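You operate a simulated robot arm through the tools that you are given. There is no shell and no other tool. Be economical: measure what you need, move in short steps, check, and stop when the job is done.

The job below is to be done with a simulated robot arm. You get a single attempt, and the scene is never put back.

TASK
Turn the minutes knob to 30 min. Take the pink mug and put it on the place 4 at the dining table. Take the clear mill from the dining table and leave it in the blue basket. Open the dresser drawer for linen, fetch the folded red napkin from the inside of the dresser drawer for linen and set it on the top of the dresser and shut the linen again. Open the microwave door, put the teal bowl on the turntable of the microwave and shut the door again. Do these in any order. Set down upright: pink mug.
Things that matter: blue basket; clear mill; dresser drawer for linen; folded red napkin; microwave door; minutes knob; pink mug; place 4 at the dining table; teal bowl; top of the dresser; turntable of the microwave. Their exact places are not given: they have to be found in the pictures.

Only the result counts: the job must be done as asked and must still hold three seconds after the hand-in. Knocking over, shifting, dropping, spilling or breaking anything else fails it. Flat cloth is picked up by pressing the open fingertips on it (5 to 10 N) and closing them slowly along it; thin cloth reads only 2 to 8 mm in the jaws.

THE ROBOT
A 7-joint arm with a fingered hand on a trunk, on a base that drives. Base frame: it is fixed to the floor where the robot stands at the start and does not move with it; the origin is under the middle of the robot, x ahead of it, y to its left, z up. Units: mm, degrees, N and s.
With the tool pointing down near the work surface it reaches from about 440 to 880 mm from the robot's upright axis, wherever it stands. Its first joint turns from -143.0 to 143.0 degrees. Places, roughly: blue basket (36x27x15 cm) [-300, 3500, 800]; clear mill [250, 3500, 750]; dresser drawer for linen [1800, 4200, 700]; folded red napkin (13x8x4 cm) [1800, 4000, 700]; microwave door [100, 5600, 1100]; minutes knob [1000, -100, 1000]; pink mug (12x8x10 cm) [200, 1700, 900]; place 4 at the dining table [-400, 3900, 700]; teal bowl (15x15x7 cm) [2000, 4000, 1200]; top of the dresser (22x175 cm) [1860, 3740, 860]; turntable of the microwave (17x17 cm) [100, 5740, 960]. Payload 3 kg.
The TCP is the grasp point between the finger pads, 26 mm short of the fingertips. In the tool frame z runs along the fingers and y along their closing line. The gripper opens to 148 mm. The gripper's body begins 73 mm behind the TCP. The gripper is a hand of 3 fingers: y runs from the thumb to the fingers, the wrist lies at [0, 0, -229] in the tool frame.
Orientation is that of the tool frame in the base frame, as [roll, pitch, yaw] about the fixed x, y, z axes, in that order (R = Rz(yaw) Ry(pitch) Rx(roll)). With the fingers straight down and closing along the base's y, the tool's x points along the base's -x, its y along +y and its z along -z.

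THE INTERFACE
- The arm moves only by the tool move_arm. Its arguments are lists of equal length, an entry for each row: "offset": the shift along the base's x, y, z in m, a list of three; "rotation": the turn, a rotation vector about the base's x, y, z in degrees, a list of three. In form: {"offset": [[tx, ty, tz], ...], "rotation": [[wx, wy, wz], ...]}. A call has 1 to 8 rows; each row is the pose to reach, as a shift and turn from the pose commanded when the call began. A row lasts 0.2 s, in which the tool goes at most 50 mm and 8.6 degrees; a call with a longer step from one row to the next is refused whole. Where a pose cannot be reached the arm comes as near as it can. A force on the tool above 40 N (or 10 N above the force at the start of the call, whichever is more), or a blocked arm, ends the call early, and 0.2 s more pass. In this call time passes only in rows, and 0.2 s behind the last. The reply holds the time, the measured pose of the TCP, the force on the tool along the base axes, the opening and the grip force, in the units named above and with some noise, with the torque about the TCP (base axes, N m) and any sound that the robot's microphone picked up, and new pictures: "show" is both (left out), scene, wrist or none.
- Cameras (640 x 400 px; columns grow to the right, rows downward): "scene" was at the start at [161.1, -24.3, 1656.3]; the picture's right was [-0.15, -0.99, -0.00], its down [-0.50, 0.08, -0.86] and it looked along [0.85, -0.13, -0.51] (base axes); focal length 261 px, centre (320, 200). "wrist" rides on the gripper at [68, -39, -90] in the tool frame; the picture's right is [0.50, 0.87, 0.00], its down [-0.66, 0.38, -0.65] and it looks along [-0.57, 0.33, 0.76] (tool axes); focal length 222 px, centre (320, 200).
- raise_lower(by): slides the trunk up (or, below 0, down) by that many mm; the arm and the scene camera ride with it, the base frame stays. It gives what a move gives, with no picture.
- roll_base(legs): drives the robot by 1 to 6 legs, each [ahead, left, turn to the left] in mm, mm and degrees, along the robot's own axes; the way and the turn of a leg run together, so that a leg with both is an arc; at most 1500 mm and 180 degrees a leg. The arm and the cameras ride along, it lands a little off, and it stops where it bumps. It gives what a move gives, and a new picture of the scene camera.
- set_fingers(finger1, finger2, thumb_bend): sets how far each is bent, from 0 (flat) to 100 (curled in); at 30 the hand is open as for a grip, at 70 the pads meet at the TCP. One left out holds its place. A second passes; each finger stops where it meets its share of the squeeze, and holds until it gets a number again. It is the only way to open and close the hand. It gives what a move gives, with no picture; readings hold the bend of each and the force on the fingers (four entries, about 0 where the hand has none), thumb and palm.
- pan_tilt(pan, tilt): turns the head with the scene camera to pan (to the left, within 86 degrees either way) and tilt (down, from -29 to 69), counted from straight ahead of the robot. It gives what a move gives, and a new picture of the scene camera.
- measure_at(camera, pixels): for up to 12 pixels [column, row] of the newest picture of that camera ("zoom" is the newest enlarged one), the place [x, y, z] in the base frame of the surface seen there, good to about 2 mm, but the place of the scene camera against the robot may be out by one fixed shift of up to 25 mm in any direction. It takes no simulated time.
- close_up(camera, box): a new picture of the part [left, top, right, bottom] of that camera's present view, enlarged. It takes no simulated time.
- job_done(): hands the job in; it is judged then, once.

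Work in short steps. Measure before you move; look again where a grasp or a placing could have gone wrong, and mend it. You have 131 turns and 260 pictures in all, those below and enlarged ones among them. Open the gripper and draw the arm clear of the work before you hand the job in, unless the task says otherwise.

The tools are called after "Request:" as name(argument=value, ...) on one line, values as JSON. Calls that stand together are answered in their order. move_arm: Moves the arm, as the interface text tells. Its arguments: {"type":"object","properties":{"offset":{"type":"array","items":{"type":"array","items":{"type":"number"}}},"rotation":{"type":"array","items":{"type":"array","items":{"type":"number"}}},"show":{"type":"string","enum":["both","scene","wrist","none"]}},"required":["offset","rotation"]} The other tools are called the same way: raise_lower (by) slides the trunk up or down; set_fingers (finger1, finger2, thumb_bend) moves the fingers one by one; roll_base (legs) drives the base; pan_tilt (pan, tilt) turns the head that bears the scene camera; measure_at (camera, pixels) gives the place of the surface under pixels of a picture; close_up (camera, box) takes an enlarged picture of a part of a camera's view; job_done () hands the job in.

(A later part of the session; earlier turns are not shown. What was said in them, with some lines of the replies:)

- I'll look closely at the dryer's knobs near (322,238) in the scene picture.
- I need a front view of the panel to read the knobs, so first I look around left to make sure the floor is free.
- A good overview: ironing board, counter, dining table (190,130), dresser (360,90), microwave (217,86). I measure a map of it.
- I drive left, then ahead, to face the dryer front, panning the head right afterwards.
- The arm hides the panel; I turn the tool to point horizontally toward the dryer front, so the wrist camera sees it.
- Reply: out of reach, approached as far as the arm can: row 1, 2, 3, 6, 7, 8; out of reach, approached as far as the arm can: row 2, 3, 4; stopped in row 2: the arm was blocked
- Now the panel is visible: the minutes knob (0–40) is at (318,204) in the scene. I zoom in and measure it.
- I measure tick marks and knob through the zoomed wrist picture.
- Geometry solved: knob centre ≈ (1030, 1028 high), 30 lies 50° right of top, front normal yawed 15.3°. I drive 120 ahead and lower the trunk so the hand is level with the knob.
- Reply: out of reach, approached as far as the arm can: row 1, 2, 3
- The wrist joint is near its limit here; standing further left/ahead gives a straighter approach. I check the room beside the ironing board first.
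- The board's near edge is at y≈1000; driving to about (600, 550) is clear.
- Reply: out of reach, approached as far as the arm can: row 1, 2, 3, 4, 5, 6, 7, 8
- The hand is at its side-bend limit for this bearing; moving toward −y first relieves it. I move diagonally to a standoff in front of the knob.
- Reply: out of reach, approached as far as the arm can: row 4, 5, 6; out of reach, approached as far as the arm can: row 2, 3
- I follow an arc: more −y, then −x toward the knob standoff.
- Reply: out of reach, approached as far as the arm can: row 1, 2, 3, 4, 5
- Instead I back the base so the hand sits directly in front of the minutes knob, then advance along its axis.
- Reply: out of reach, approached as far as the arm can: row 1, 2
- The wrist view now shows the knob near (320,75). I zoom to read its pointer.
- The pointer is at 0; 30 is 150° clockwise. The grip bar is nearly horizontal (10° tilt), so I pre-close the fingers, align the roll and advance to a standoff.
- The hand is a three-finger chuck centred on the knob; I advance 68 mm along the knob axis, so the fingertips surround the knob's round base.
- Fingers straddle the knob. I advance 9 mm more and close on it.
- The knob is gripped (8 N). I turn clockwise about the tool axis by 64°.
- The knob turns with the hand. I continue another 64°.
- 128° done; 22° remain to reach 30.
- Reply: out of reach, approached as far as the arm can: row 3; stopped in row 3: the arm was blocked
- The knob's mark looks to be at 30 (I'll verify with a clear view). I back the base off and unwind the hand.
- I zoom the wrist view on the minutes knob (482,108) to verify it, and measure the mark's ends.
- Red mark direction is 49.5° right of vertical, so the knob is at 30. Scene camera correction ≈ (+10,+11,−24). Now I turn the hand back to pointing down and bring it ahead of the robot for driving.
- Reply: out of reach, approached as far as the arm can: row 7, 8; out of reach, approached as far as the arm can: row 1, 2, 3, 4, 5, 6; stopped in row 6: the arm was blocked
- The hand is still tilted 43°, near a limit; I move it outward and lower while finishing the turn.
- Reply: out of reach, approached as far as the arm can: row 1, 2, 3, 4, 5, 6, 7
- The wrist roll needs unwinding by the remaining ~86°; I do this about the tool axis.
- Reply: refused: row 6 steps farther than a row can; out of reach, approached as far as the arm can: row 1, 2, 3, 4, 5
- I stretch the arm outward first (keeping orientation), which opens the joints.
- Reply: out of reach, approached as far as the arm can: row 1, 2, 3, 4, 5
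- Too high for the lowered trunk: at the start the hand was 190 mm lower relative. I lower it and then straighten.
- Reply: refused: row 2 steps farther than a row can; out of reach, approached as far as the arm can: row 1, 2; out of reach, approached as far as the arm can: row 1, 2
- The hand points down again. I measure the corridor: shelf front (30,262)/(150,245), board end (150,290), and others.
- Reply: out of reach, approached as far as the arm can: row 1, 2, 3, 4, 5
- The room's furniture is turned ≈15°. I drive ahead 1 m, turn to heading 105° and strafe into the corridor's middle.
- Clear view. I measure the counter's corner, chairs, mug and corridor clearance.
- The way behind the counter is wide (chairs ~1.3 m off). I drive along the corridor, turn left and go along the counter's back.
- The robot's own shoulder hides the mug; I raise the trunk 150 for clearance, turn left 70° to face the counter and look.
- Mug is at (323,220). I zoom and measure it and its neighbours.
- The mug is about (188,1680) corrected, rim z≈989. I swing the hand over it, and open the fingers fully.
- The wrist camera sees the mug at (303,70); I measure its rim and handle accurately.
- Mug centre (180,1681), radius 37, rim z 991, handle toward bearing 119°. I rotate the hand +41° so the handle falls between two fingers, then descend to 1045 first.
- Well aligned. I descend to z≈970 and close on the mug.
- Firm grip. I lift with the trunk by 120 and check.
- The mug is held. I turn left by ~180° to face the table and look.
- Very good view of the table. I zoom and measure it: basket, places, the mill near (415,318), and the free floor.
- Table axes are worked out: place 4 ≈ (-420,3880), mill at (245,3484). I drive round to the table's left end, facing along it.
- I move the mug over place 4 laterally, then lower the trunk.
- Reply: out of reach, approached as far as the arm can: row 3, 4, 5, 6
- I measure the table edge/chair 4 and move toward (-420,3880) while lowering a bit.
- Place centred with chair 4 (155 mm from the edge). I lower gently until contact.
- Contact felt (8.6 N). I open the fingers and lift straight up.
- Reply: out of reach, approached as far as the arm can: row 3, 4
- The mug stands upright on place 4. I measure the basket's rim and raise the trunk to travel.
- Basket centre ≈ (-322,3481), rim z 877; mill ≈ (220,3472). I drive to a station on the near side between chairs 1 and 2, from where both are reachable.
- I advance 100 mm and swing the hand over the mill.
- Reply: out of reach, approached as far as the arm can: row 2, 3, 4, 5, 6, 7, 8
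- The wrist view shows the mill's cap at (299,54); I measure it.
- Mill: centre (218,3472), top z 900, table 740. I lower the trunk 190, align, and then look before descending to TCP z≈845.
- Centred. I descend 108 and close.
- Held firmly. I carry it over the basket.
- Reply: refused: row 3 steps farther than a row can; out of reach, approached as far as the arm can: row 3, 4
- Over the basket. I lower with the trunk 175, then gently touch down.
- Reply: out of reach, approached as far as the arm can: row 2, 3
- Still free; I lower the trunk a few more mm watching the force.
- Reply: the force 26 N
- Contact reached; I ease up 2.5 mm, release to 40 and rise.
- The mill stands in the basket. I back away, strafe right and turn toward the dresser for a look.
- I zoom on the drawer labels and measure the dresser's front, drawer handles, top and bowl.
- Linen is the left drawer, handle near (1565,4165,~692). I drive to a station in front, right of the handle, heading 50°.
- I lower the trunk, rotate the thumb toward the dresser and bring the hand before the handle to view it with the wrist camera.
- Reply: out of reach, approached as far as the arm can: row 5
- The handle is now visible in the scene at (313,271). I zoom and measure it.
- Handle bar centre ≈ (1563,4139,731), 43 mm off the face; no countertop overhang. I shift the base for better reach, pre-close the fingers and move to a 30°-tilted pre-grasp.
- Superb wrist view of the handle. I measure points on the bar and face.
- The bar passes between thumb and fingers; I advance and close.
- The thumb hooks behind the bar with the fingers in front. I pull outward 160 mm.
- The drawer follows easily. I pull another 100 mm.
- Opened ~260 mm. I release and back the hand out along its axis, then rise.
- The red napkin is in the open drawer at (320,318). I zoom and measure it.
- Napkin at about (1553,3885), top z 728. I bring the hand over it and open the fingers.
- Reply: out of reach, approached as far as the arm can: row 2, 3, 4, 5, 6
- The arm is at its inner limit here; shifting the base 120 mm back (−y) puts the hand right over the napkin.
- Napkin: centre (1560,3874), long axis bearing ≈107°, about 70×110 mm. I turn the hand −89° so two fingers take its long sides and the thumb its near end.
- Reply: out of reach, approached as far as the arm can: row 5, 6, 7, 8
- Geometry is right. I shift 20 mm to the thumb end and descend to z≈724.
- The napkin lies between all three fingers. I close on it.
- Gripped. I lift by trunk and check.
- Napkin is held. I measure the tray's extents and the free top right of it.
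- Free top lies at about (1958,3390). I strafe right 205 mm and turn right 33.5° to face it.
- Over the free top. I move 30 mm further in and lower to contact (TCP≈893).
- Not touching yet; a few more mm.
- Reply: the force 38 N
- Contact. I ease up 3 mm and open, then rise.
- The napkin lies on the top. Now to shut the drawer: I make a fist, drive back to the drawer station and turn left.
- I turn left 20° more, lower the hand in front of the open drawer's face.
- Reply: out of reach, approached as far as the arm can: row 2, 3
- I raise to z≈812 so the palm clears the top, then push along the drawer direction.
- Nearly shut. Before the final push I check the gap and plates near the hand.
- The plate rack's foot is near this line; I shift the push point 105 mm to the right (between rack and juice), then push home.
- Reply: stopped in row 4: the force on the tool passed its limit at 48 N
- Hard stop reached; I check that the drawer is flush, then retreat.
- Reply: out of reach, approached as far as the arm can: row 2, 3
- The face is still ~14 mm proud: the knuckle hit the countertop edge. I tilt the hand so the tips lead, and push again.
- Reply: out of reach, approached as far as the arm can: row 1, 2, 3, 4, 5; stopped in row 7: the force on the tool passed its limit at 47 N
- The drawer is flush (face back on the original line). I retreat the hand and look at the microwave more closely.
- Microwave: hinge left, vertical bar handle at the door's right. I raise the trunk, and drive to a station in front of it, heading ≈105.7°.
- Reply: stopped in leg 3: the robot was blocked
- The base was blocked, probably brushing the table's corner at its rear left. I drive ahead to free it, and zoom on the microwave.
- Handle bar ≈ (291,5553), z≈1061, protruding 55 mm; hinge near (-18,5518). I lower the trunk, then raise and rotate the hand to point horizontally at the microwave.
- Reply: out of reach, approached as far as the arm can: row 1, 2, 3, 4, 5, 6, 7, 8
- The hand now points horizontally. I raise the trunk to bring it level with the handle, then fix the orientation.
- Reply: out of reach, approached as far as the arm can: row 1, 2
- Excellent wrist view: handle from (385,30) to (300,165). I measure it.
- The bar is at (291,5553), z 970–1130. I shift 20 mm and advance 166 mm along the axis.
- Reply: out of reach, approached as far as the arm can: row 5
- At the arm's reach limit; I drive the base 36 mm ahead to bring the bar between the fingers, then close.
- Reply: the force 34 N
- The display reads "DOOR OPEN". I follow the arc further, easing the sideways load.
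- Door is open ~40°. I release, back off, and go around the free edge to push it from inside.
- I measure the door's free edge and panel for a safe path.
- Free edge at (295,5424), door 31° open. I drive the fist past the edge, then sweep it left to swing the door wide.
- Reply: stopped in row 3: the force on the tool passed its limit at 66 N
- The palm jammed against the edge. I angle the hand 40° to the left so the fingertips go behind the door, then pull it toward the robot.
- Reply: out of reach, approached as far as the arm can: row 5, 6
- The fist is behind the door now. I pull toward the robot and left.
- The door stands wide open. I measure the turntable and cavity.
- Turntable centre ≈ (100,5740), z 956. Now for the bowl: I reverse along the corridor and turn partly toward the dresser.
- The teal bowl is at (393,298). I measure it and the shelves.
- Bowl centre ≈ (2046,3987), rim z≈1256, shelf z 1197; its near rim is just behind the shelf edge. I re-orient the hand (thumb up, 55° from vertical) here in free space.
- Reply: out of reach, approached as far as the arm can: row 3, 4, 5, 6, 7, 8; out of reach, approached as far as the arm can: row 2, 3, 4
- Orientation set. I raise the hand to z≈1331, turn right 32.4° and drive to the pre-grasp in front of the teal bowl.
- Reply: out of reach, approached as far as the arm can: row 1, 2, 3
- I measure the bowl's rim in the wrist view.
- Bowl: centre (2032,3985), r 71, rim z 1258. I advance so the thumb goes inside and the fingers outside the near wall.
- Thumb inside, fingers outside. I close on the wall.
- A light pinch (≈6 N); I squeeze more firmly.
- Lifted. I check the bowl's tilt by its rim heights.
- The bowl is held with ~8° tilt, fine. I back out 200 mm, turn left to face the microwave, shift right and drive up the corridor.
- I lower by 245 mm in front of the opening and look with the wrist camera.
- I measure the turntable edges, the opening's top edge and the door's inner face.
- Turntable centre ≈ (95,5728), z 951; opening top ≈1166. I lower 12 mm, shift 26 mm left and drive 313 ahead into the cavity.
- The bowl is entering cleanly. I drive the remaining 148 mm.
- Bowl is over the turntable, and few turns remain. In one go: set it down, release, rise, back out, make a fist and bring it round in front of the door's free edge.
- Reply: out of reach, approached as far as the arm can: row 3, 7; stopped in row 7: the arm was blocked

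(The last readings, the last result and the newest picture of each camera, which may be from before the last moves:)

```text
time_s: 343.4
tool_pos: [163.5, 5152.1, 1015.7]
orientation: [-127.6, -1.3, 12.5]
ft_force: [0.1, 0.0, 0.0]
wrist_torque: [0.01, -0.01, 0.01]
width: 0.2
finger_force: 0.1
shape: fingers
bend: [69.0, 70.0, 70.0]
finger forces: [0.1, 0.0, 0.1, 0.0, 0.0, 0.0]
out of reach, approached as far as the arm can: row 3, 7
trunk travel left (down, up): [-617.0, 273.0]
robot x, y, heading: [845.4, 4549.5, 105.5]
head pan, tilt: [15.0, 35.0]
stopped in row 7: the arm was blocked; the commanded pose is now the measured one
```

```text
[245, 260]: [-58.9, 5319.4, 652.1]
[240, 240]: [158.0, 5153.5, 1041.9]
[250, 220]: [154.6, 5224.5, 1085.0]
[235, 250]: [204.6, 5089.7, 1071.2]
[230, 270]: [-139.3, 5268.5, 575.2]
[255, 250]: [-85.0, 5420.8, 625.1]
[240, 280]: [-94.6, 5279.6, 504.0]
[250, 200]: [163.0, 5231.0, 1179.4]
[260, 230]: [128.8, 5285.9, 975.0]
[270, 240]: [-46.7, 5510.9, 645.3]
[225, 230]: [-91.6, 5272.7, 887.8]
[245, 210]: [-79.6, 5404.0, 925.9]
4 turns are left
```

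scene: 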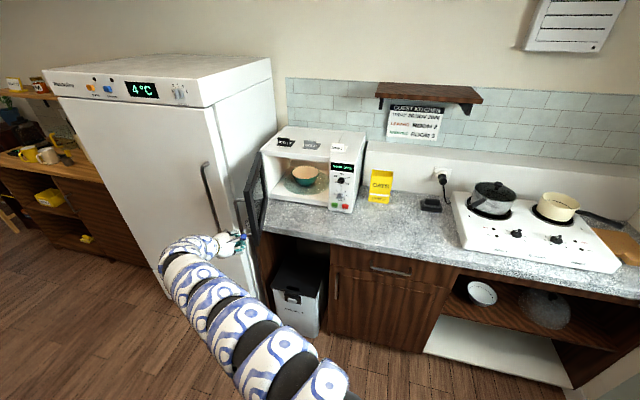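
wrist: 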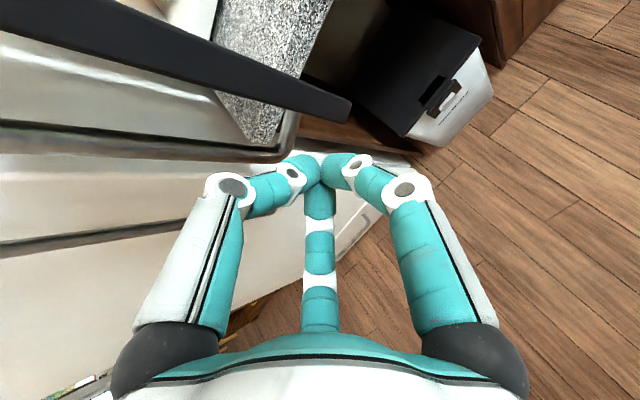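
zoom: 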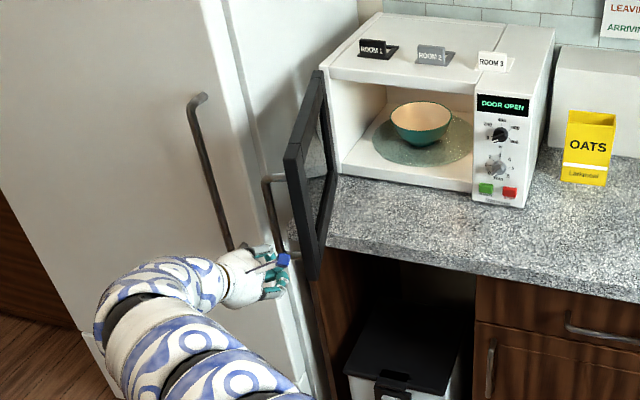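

The bowl sits on the turntable. The fist must go left of the door handle: I shift base left 70, ahead 90, then sweep the handle along its closing arc, finish with a force-limited arm push, and back off.

Request:
roll_base(legs=[[0, 70, 0], [90, 0, 0]])

Request:
roll_base(legs=[[6, -124, 0], [58, -88, 0], [62, -50, 0], [39, -19, 0]])

Request:
move_arm(offset=[[-0.005, 0.019, 0], [-0.011, 0.039, 0], [-0.016, 0.058, 0], [-0.022, 0.077, 0], [-0.027, 0.096, 0], [-0.032, 0.115, 0]], rotation=[[0, 0, 0], [0, 0, 0], [0, 0, 0], [0, 0, 0], [0, 0, 0], [0, 0, 0]])

Request:
close_up(camera="scene", box=[120, 100, 360, 300])

```text
time_s: 345.1
tool_pos: [72.1, 5220.7, 1014.7]
orientation: [-127.7, -1.5, 12.5]
ft_force: [0.2, 0.3, 0.1]
wrist_torque: [-0.04, 0.02, -0.01]
width: 0.0
finger_force: 0.0
shape: fingers
bend: [70.0, 70.0, 70.0]
finger forces: [0.1, 0.1, 0.1, 0.0, 0.0, 0.0]
trunk travel left (down, up): [-617.0, 273.0]
robot x, y, heading: [756.5, 4616.4, 105.5]
head pan, tilt: [15.0, 35.0]
```

scene: 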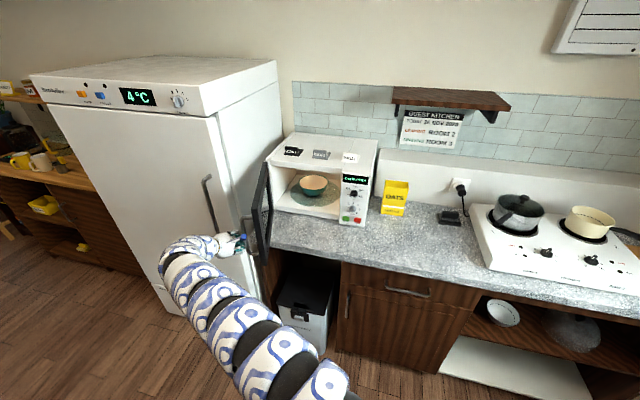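

```text
time_s: 348.2
tool_pos: [299.0, 5454.4, 1015.2]
orientation: [-127.6, -1.4, 12.4]
ft_force: [-0.3, 0.1, 0.7]
wrist_torque: [-0.01, 0.0, 0.02]
width: 0.0
finger_force: 0.1
shape: fingers
bend: [69.0, 69.0, 70.0]
finger forces: [0.0, 0.0, 0.1, 0.0, 0.0, 0.1]
trunk travel left (down, up): [-617.0, 273.0]
robot x, y, heading: [981.7, 4847.7, 105.4]
head pan, tilt: [15.0, 35.0]
```

scene: 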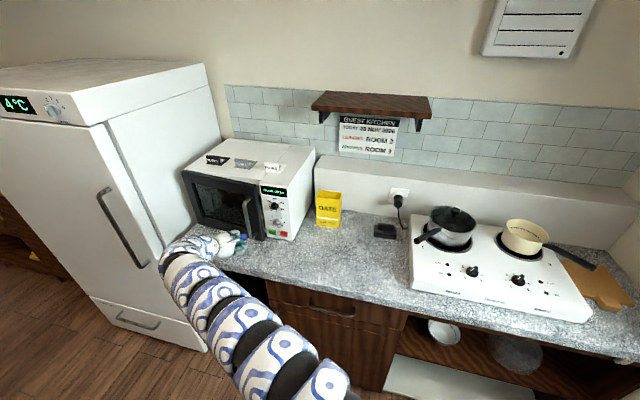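

```text
time_s: 349.6
tool_pos: [315.4, 5508.6, 1018.7]
orientation: [-127.7, -1.4, 12.4]
ft_force: [1.1, 0.5, -0.6]
wrist_torque: [-0.01, 0.03, 0.02]
width: 0.0
finger_force: 0.0
shape: fingers
bend: [69.0, 69.0, 70.0]
finger forces: [0.1, 0.0, 0.0, 0.0, 0.0, 0.1]
out of reach, approached as far as the arm can: row 1, 2, 3, 4, 5, 6
trunk travel left (down, up): [-617.0, 273.0]
robot x, y, heading: [985.3, 4852.1, 105.4]
head pan, tilt: [15.0, 35.0]
```

scene: 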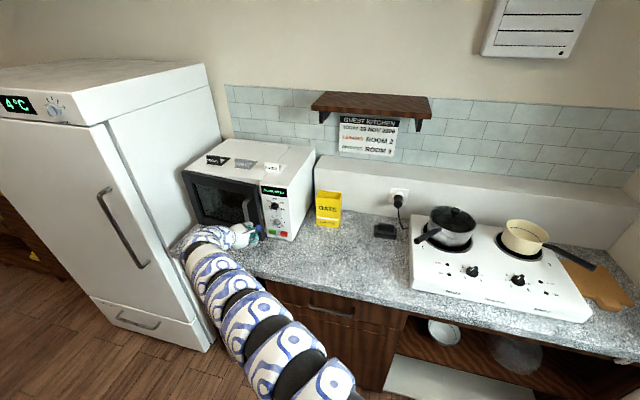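
wrist: 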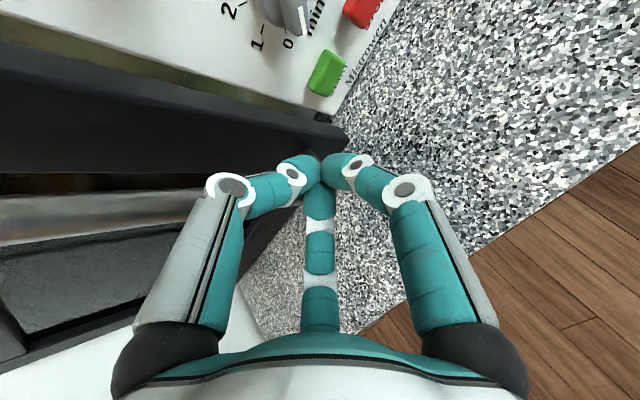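

```text
2.00 times, centred on (240, 200) of scene
3 turns are left
```

zoom: 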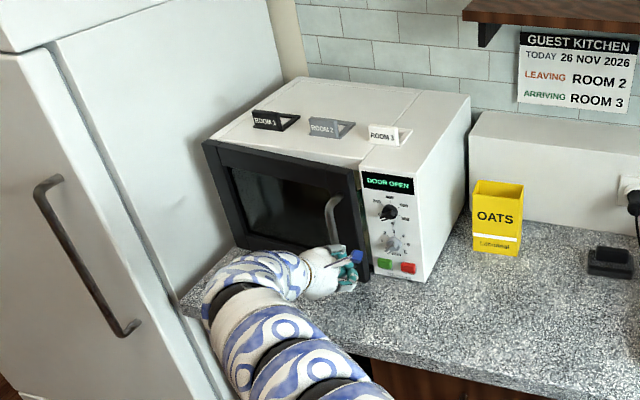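

The door is almost shut but "DOOR OPEN" still shows and the fist slid toward the panel. I retract, shift 87 mm left, come back in and push on the door face left of the handle with the force-limited arm, then withdraw.

Request:
move_arm(offset=[[0.01, -0.035, 0], [0.02, -0.075, 0], [0.03, -0.112, 0], [0.035, -0.125, 0]], rotation=[[0, 0, 0], [0, 0, 0], [0, 0, 0], [0, 0, 0]], show="none")

Request:
roll_base(legs=[[0, 87, 0], [152, 0, 0]])

Request:
move_arm(offset=[[-0.004, 0.0145, 0], [-0.008, 0.029, 0], [-0.012, 0.0435, 0], [-0.016, 0.058, 0], [-0.02, 0.0725, 0], [-0.024, 0.087, 0]], rotation=[[0, 0, 0], [0, 0, 0], [0, 0, 0], [0, 0, 0], [0, 0, 0], [0, 0, 0]])

Request:
close_up(camera="scene", box=[120, 100, 360, 300])

```text
time_s: 350.6
tool_pos: [349.5, 5382.9, 1016.0]
orientation: [-127.7, -1.4, 12.4]
ft_force: [0.4, 0.4, -0.1]
wrist_torque: [-0.05, 0.03, 0.01]
width: 0.1
finger_force: 0.1
shape: fingers
bend: [69.0, 69.0, 70.0]
finger forces: [0.0, 0.0, 0.0, 0.0, 0.0, 0.0]
trunk travel left (down, up): [-617.0, 273.0]
robot x, y, heading: [984.4, 4851.5, 105.2]
head pan, tilt: [15.0, 35.0]
```

```text
time_s: 352.7
tool_pos: [224.3, 5510.1, 1016.3]
orientation: [-127.6, -1.4, 12.3]
ft_force: [0.1, 0.0, 0.8]
wrist_torque: [0.01, 0.0, 0.0]
width: 0.0
finger_force: 0.0
shape: fingers
bend: [69.0, 69.0, 70.0]
finger forces: [0.0, 0.0, 0.0, 0.0, 0.0, 0.1]
trunk travel left (down, up): [-617.0, 273.0]
robot x, y, heading: [860.9, 4971.7, 105.4]
head pan, tilt: [15.0, 35.0]
```

scene: 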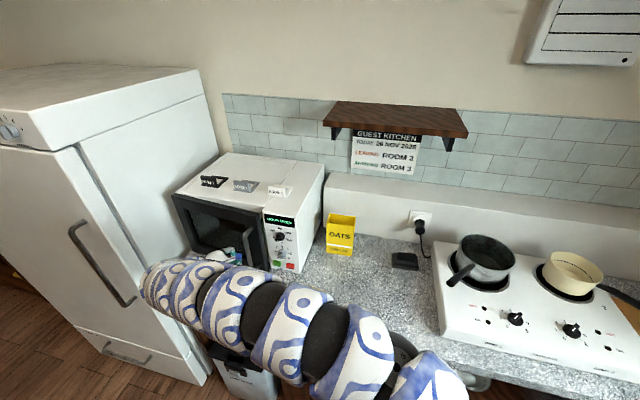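

```text
time_s: 353.8
tool_pos: [203.9, 5560.4, 1017.4]
orientation: [-127.9, -1.4, 12.9]
ft_force: [6.9, -21.9, 0.2]
wrist_torque: [-0.36, -0.15, -0.03]
width: 0.1
finger_force: 15.8
shape: fingers
bend: [67.0, 69.0, 74.0]
finger forces: [8.5, 10.2, 0.1, 0.0, 12.4, 0.0]
trunk travel left (down, up): [-617.0, 273.0]
robot x, y, heading: [855.6, 4974.4, 105.3]
head pan, tilt: [15.0, 35.0]
stopped in row 5: the force on the tool passed its limit at 47 N (the readings are from after the stop); the commanded pose is now the measured one
```

scene: 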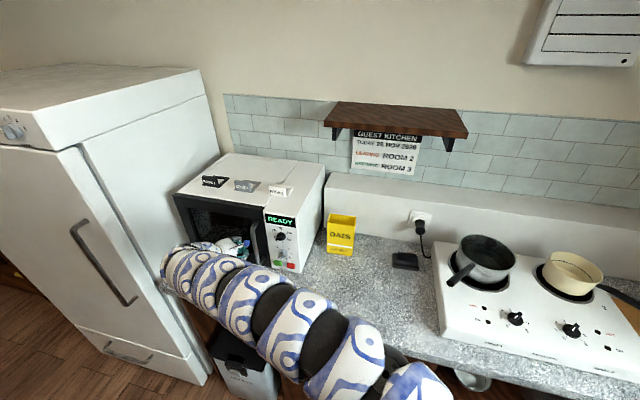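
wrist: 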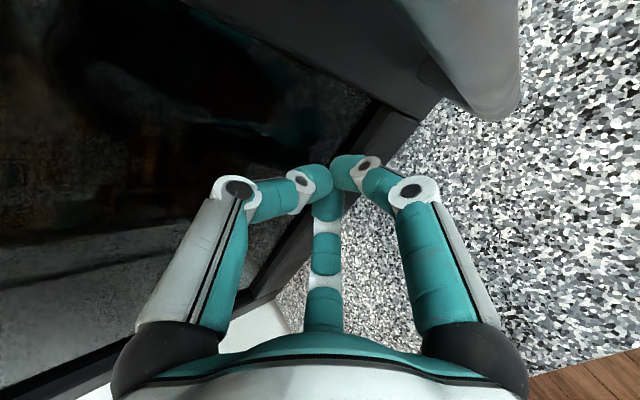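

```text
2.00 times, centred on (240, 200) of scene
2 turns are left
```

zoom: 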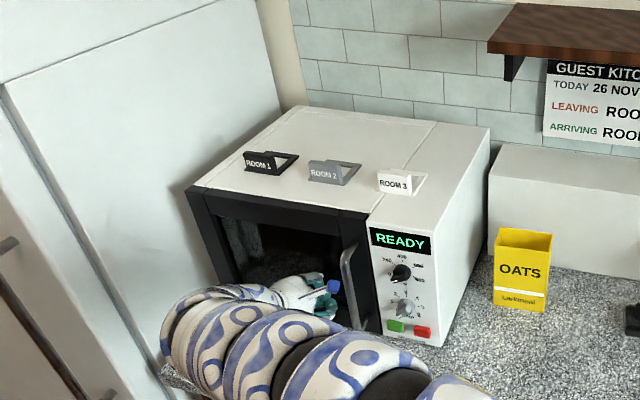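

The display reads "READY": the door is shut. I draw the arm back, drive clear and open the hand.

Request:
move_arm(offset=[[0.005, -0.019, 0], [0.014, -0.05, 0], [0.024, -0.087, 0]], rotation=[[0, 0, 0], [0, 0, 0], [0, 0, 0]], show="none")

Request:
roll_base(legs=[[-200, 0, 0]])

Request:
set_fingers(finger1=30, finger2=30, thumb_bend=30)

Request:
close_up(camera="scene", box=[120, 100, 400, 300])

```text
time_s: 354.6
tool_pos: [229.3, 5481.0, 1015.5]
orientation: [-127.8, -1.3, 12.5]
ft_force: [0.4, 0.8, 0.6]
wrist_torque: [0.03, 0.0, 0.01]
width: 0.0
finger_force: 0.0
shape: fingers
bend: [69.0, 69.0, 70.0]
finger forces: [0.1, 0.0, 0.0, 0.0, 0.0, 0.0]
trunk travel left (down, up): [-617.0, 273.0]
robot x, y, heading: [857.4, 4973.4, 105.3]
head pan, tilt: [15.0, 35.0]
```

```text
time_s: 356.2
tool_pos: [280.7, 5286.8, 1015.8]
orientation: [-127.7, -1.5, 12.7]
ft_force: [0.2, -0.3, 0.4]
wrist_torque: [-0.01, 0.02, 0.02]
width: 0.0
finger_force: 0.0
shape: fingers
bend: [69.0, 69.0, 70.0]
finger forces: [0.0, 0.0, 0.0, 0.0, 0.0, 0.0]
trunk travel left (down, up): [-617.0, 273.0]
robot x, y, heading: [908.7, 4781.8, 105.5]
head pan, tilt: [15.0, 35.0]
```

scene: 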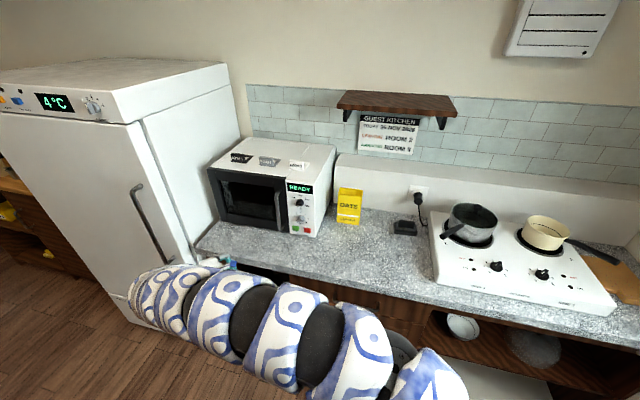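

```text
time_s: 357.2
tool_pos: [281.5, 5287.9, 1015.8]
orientation: [-127.8, -1.3, 12.8]
ft_force: [0.0, -0.1, 0.9]
wrist_torque: [0.0, 0.01, -0.02]
width: 126.5
finger_force: 0.0
shape: fingers
bend: [30.0, 30.0, 30.0]
finger forces: [0.1, 0.1, 0.0, 0.0, 0.0, 0.0]
trunk travel left (down, up): [-617.0, 273.0]
robot x, y, heading: [910.1, 4776.2, 105.3]
head pan, tilt: [15.0, 35.0]
```

```text
2.00 times, centred on (260, 200) of scene
1 turns are left
```

zoom: 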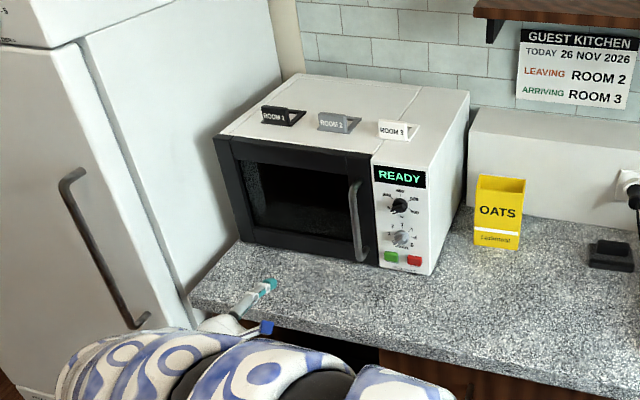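

The microwave is shut and reads "READY", the hand is open and clear of the work, so I hand the job in.

Request:
job_done()

```text
The job is handed in.
```

I handed the job in with all five tasks carried out. One thing is unchecked: while driving to the microwave, the base was blocked beside the dining table. I ran out of turns to check whether the table, the pink mug or the mill had moved.

- **Minutes knob:** it is at 30; the red mark measured 49.5° right of vertical, and the 30 tick is at 50°.
- **Pink mug:** it is upright at place 4, about 155 mm in from the table edge. The table has no mark for place 4, so I judged the spot from chair 4.
- **Clear mill:** it is standing in the blue basket on the dining table. I took the mill labelled "SALT" as the clear one.
- **Linen drawer and red napkin:** the napkin is on top of the dresser, to the right of the tray. The drawer is pushed back flush.
- **Teal bowl:** it is on the microwave turntable, and the door is shut; the display reads "READY".
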